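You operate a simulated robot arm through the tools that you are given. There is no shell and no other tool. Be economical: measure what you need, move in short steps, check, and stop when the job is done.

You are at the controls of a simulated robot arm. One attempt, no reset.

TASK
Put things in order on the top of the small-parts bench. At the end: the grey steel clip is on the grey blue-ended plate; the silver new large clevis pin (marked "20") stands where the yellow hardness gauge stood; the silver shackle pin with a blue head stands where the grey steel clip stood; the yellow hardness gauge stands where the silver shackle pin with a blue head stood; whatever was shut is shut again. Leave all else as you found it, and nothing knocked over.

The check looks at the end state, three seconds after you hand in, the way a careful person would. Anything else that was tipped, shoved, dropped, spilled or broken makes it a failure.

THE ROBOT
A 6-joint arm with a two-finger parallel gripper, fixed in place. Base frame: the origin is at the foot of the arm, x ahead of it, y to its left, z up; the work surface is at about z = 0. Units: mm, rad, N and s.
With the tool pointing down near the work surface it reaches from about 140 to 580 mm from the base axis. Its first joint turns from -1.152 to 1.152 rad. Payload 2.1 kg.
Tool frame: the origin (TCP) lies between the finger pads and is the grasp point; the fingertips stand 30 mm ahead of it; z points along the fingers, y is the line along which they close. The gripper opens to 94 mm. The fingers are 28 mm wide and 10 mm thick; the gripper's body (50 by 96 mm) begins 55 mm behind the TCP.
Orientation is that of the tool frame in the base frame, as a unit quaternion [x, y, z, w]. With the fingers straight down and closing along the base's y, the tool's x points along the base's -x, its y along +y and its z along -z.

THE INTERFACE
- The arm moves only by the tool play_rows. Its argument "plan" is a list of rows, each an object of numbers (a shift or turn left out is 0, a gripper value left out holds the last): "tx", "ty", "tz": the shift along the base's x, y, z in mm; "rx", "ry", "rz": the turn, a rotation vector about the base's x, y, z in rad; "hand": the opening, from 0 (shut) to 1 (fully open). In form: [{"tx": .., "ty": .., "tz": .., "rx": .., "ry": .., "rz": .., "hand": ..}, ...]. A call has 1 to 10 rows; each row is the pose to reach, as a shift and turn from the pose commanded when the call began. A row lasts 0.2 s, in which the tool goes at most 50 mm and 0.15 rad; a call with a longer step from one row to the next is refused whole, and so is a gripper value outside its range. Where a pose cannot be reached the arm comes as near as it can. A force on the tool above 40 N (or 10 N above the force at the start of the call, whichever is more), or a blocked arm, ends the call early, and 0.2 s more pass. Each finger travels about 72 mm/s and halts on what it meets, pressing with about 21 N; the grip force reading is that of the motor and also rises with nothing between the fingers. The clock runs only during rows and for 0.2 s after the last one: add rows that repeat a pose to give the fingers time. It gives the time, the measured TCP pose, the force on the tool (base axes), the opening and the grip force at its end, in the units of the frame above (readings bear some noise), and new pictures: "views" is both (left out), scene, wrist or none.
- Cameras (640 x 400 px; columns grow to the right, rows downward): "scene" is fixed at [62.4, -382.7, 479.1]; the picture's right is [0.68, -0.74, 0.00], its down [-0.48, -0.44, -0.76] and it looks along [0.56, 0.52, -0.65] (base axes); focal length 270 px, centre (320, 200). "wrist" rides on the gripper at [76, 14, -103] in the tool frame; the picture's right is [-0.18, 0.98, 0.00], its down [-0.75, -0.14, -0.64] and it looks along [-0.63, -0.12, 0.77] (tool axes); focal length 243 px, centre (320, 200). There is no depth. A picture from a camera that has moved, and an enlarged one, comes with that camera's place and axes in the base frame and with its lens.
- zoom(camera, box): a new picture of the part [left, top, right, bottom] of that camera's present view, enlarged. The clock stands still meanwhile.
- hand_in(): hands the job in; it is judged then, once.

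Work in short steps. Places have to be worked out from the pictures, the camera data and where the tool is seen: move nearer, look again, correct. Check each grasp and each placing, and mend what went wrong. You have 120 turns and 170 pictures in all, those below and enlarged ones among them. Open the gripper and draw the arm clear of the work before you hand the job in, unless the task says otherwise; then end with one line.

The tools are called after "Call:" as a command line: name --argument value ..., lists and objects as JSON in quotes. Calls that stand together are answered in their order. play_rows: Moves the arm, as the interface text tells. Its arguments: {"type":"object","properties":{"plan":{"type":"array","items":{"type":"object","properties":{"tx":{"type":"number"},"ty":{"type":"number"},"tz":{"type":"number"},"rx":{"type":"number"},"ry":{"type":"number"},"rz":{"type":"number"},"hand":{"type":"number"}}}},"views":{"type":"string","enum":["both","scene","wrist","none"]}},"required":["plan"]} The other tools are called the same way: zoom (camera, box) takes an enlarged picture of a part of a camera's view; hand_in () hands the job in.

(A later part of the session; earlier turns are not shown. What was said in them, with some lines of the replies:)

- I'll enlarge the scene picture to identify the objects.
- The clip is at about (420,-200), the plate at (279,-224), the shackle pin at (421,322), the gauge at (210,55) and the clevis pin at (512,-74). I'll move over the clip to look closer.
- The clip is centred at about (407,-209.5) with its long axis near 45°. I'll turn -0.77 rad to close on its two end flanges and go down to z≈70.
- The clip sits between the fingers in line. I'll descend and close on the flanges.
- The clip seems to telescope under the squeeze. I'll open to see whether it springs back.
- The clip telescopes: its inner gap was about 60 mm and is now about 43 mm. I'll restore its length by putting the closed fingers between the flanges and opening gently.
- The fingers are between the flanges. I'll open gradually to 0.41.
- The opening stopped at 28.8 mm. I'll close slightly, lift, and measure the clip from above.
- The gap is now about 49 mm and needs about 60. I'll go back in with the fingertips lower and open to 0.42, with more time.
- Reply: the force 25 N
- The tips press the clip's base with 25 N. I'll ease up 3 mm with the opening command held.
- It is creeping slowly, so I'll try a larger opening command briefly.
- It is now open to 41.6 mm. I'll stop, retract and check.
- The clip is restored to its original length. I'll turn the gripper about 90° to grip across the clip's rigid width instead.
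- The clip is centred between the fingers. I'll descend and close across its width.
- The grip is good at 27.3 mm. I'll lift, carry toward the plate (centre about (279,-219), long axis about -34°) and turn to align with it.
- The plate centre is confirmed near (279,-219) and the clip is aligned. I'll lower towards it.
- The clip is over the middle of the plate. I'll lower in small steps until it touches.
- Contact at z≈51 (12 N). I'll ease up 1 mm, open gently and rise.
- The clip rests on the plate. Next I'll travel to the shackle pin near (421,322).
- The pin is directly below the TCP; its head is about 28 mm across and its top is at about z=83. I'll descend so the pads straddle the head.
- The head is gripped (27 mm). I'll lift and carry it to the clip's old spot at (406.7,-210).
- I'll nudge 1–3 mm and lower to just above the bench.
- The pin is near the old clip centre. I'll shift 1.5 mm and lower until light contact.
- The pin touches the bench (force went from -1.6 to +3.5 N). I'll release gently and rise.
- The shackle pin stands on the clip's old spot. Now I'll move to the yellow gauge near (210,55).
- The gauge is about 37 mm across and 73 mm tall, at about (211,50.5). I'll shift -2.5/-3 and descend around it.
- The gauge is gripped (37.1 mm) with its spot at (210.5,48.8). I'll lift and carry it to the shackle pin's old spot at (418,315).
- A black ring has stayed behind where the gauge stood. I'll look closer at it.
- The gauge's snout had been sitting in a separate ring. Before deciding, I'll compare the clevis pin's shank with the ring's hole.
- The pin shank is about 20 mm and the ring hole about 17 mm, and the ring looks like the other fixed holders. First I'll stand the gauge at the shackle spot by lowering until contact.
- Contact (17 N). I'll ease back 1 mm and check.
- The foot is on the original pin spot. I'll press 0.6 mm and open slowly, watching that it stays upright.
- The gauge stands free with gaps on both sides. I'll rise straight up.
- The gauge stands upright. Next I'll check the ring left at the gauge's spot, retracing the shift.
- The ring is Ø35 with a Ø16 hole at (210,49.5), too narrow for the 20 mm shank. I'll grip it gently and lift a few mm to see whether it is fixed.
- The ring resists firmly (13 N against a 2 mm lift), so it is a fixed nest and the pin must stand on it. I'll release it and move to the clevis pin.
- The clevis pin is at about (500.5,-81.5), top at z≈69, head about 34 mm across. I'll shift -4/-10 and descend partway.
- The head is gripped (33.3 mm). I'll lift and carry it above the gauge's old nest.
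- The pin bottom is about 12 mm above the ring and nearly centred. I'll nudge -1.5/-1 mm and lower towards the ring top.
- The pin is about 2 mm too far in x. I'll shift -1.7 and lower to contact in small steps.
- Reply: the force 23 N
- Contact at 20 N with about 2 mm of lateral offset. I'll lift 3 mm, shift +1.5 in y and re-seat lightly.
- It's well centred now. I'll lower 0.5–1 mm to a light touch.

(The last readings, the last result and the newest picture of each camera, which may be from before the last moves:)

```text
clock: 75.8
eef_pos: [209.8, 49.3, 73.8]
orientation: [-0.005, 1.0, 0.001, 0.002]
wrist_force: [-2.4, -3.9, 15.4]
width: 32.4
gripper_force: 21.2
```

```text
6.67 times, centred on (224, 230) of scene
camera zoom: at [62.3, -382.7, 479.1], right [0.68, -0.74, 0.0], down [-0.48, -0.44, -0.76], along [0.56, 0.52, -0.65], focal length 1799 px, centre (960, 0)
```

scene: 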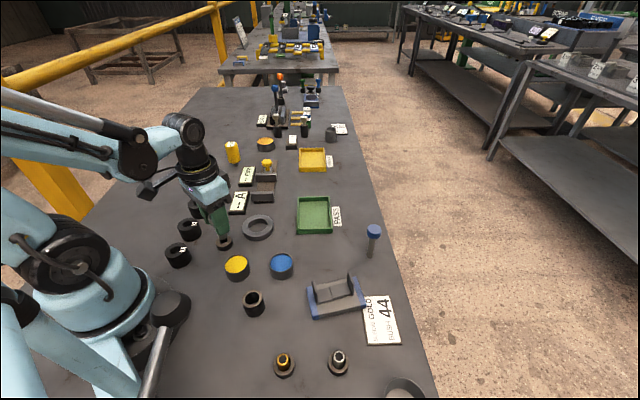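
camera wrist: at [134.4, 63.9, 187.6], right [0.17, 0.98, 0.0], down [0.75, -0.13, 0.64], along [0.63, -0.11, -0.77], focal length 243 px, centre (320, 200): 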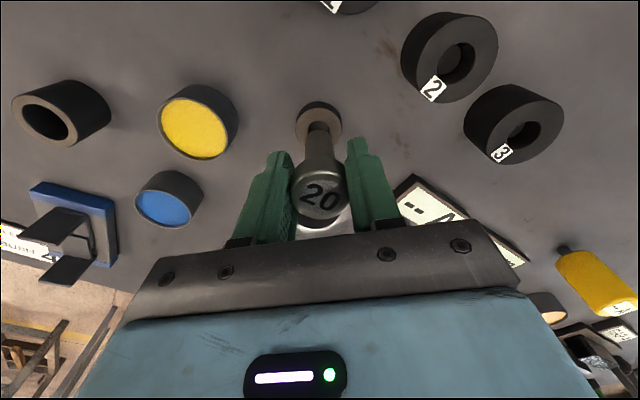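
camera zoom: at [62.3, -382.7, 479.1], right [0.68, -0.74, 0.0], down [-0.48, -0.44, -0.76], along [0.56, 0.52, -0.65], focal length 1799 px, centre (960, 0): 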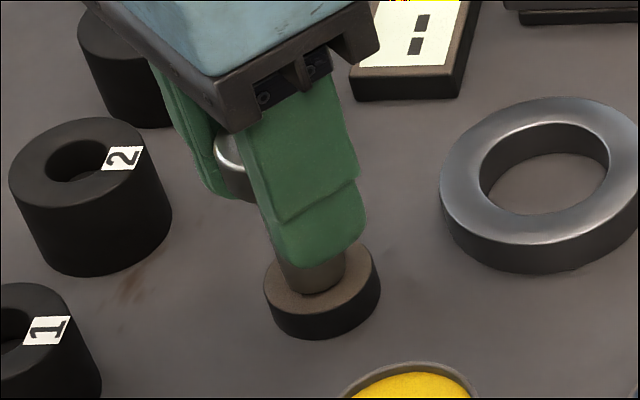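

Touching at 15 N. I'll ease 0.4 mm and open slowly.

Call:
play_rows --plan '[{"tz": 0.4}, {"tz": 0.4}, {"tz": 0.4, "hand": 0.37}, {"tz": 0.4, "hand": 0.39}, {"tz": 0.4, "hand": 0.42}, {"tz": 0.4, "hand": 0.42}]' --views "wrist"

Call:
zoom --camera "scene" --box '[184, 200, 264, 260]'

Call:
zoom --camera "wrist" --box '[256, 100, 384, 220]'

```text
clock: 77.2
eef_pos: [208.8, 49.2, 73.6]
orientation: [-0.005, 1.0, 0.002, 0.001]
wrist_force: [-0.4, -0.2, 0.0]
width: 39.5
gripper_force: 0.1
camera wrist: at [132.4, 63.3, 174.7], right [0.17, 0.98, 0.0], down [0.75, -0.13, 0.64], along [0.63, -0.11, -0.77], focal length 243 px, centre (320, 200)
```

wrist: 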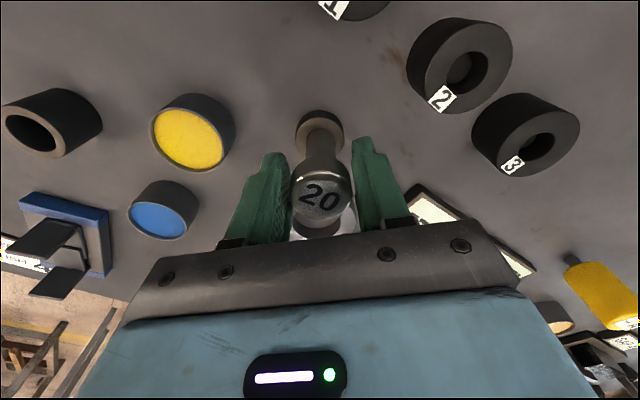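

```text
6.67 times, centred on (224, 230) of scene
camera zoom: at [62.4, -382.7, 479.1], right [0.68, -0.74, 0.0], down [-0.48, -0.44, -0.76], along [0.56, 0.52, -0.65], focal length 1799 px, centre (960, 0)
```

zoom: 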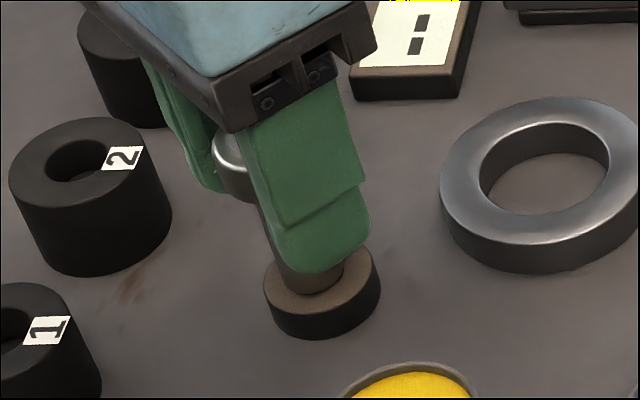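

```text
3.33 times, centred on (320, 160) of wrist
camera zoom: at [132.4, 63.3, 174.7], right [0.17, 0.98, 0.0], down [0.75, -0.13, 0.64], along [0.63, -0.11, -0.77], focal length 809 px, centre (320, 333)
```

zoom: 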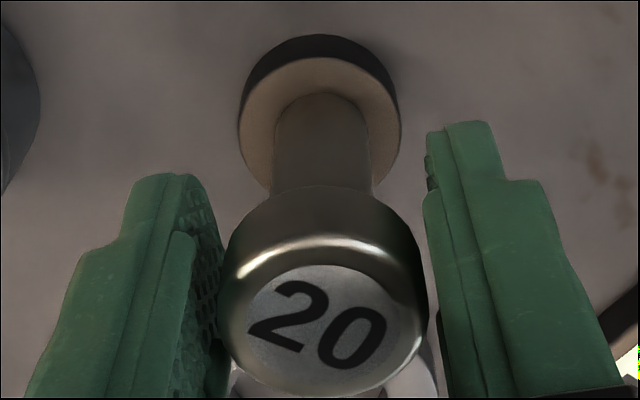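

The pin stands free. I'll open a bit more and rise.

Call:
play_rows --plan '[{"hand": 0.48}, {"hand": 0.55}, {"hand": 0.55}, {"hand": 0.55, "tz": 15}, {"hand": 0.55, "tz": 45}, {"hand": 0.55, "tz": 85}, {"hand": 0.55, "tz": 125}, {"hand": 0.55, "tz": 125}]'

Call:
zoom --camera "scene" --box '[184, 190, 264, 250]'

```text
clock: 79.0
eef_pos: [209.2, 50.4, 200.4]
orientation: [-0.006, 1.0, 0.0, 0.002]
wrist_force: [0.7, 0.1, 1.0]
width: 51.7
gripper_force: 0.1
camera wrist: at [132.1, 63.2, 300.6], right [0.17, 0.98, 0.0], down [0.75, -0.13, 0.64], along [0.63, -0.11, -0.77], focal length 243 px, centre (320, 200)
```

scene: 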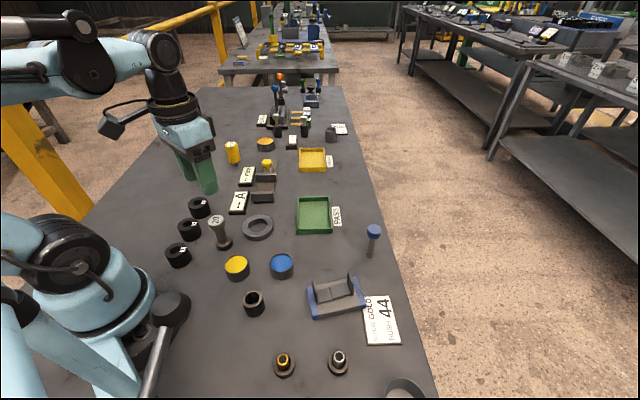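
wrist: 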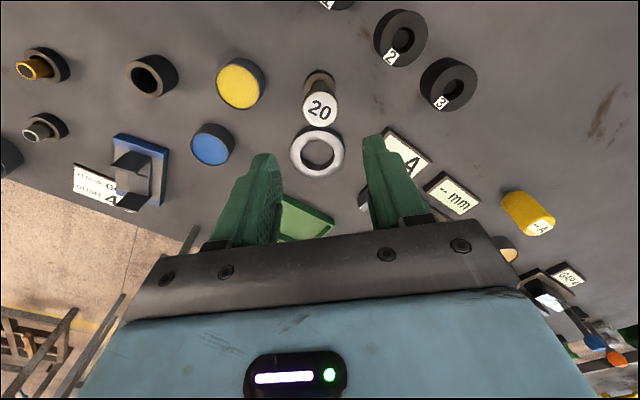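

```text
6.67 times, centred on (224, 220) of scene
camera zoom: at [62.4, -382.7, 479.1], right [0.68, -0.74, 0.0], down [-0.48, -0.44, -0.76], along [0.56, 0.52, -0.65], focal length 1799 px, centre (960, 67)
```

zoom: 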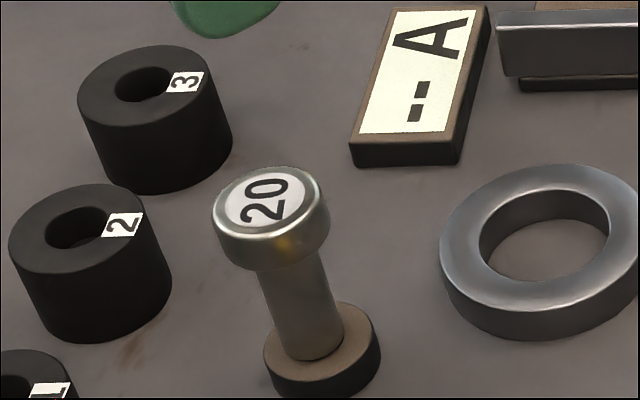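

All four items are placed and the pin stands upright on the nest. I'll draw the arm clear and check once more.

Call:
play_rows --plan '[{"tz": 35, "hand": 0.8}, {"tz": 60, "tx": 30, "hand": 1}, {"tz": 60, "tx": 70, "ty": 15}, {"tz": 60, "tx": 110, "ty": 30}, {"tz": 60, "tx": 150, "ty": 42}, {"tz": 60, "tx": 150, "ty": 42}]' --views "both"

Call:
zoom --camera "scene" --box '[140, 120, 400, 322]'

```text
clock: 80.4
eef_pos: [363.5, 95.0, 258.7]
orientation: [-0.005, 1.0, 0.001, 0.001]
wrist_force: [0.8, 0.0, 0.8]
width: 94.0
gripper_force: 0.0
camera wrist: at [285.3, 107.8, 359.8], right [0.17, 0.98, 0.0], down [0.75, -0.13, 0.64], along [0.63, -0.11, -0.77], focal length 243 px, centre (320, 200)
```

scene: 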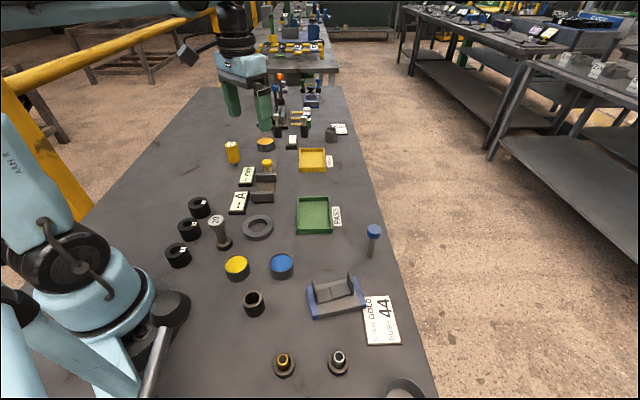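
wrist: 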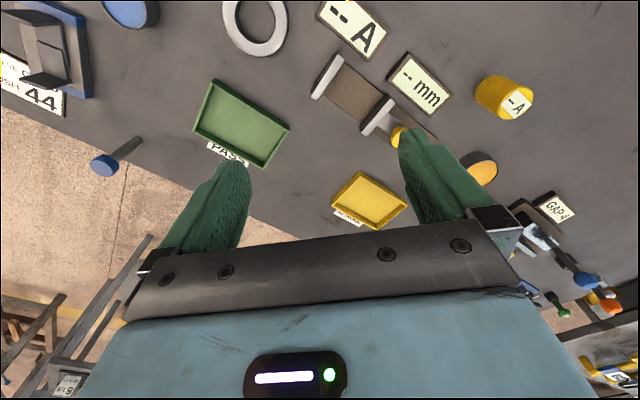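

```text
1.98 times, centred on (270, 221) of scene
camera zoom: at [62.4, -382.7, 479.1], right [0.68, -0.74, 0.0], down [-0.48, -0.44, -0.76], along [0.56, 0.52, -0.65], focal length 534 px, centre (419, 158)
```

zoom: 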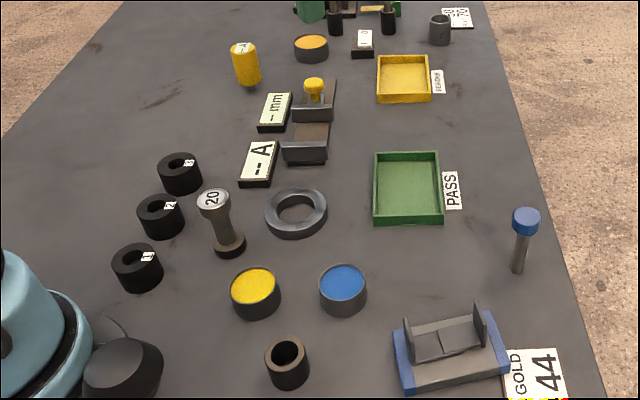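

Everything is in place and upright, the other items look unmoved, and the gripper is open and clear. I'm handing in.

Call:
hand_in

```text
The job is handed in.
```

The four items are where the task asked and upright, and I handed the job in with the gripper open and clear; the clevis pin stands on a fixed ring left at the gauge's old spot, the gauge stands on its own foot, the clip slid shorter in my first grip and I reset it to about its original length, and nothing needed opening or shutting.
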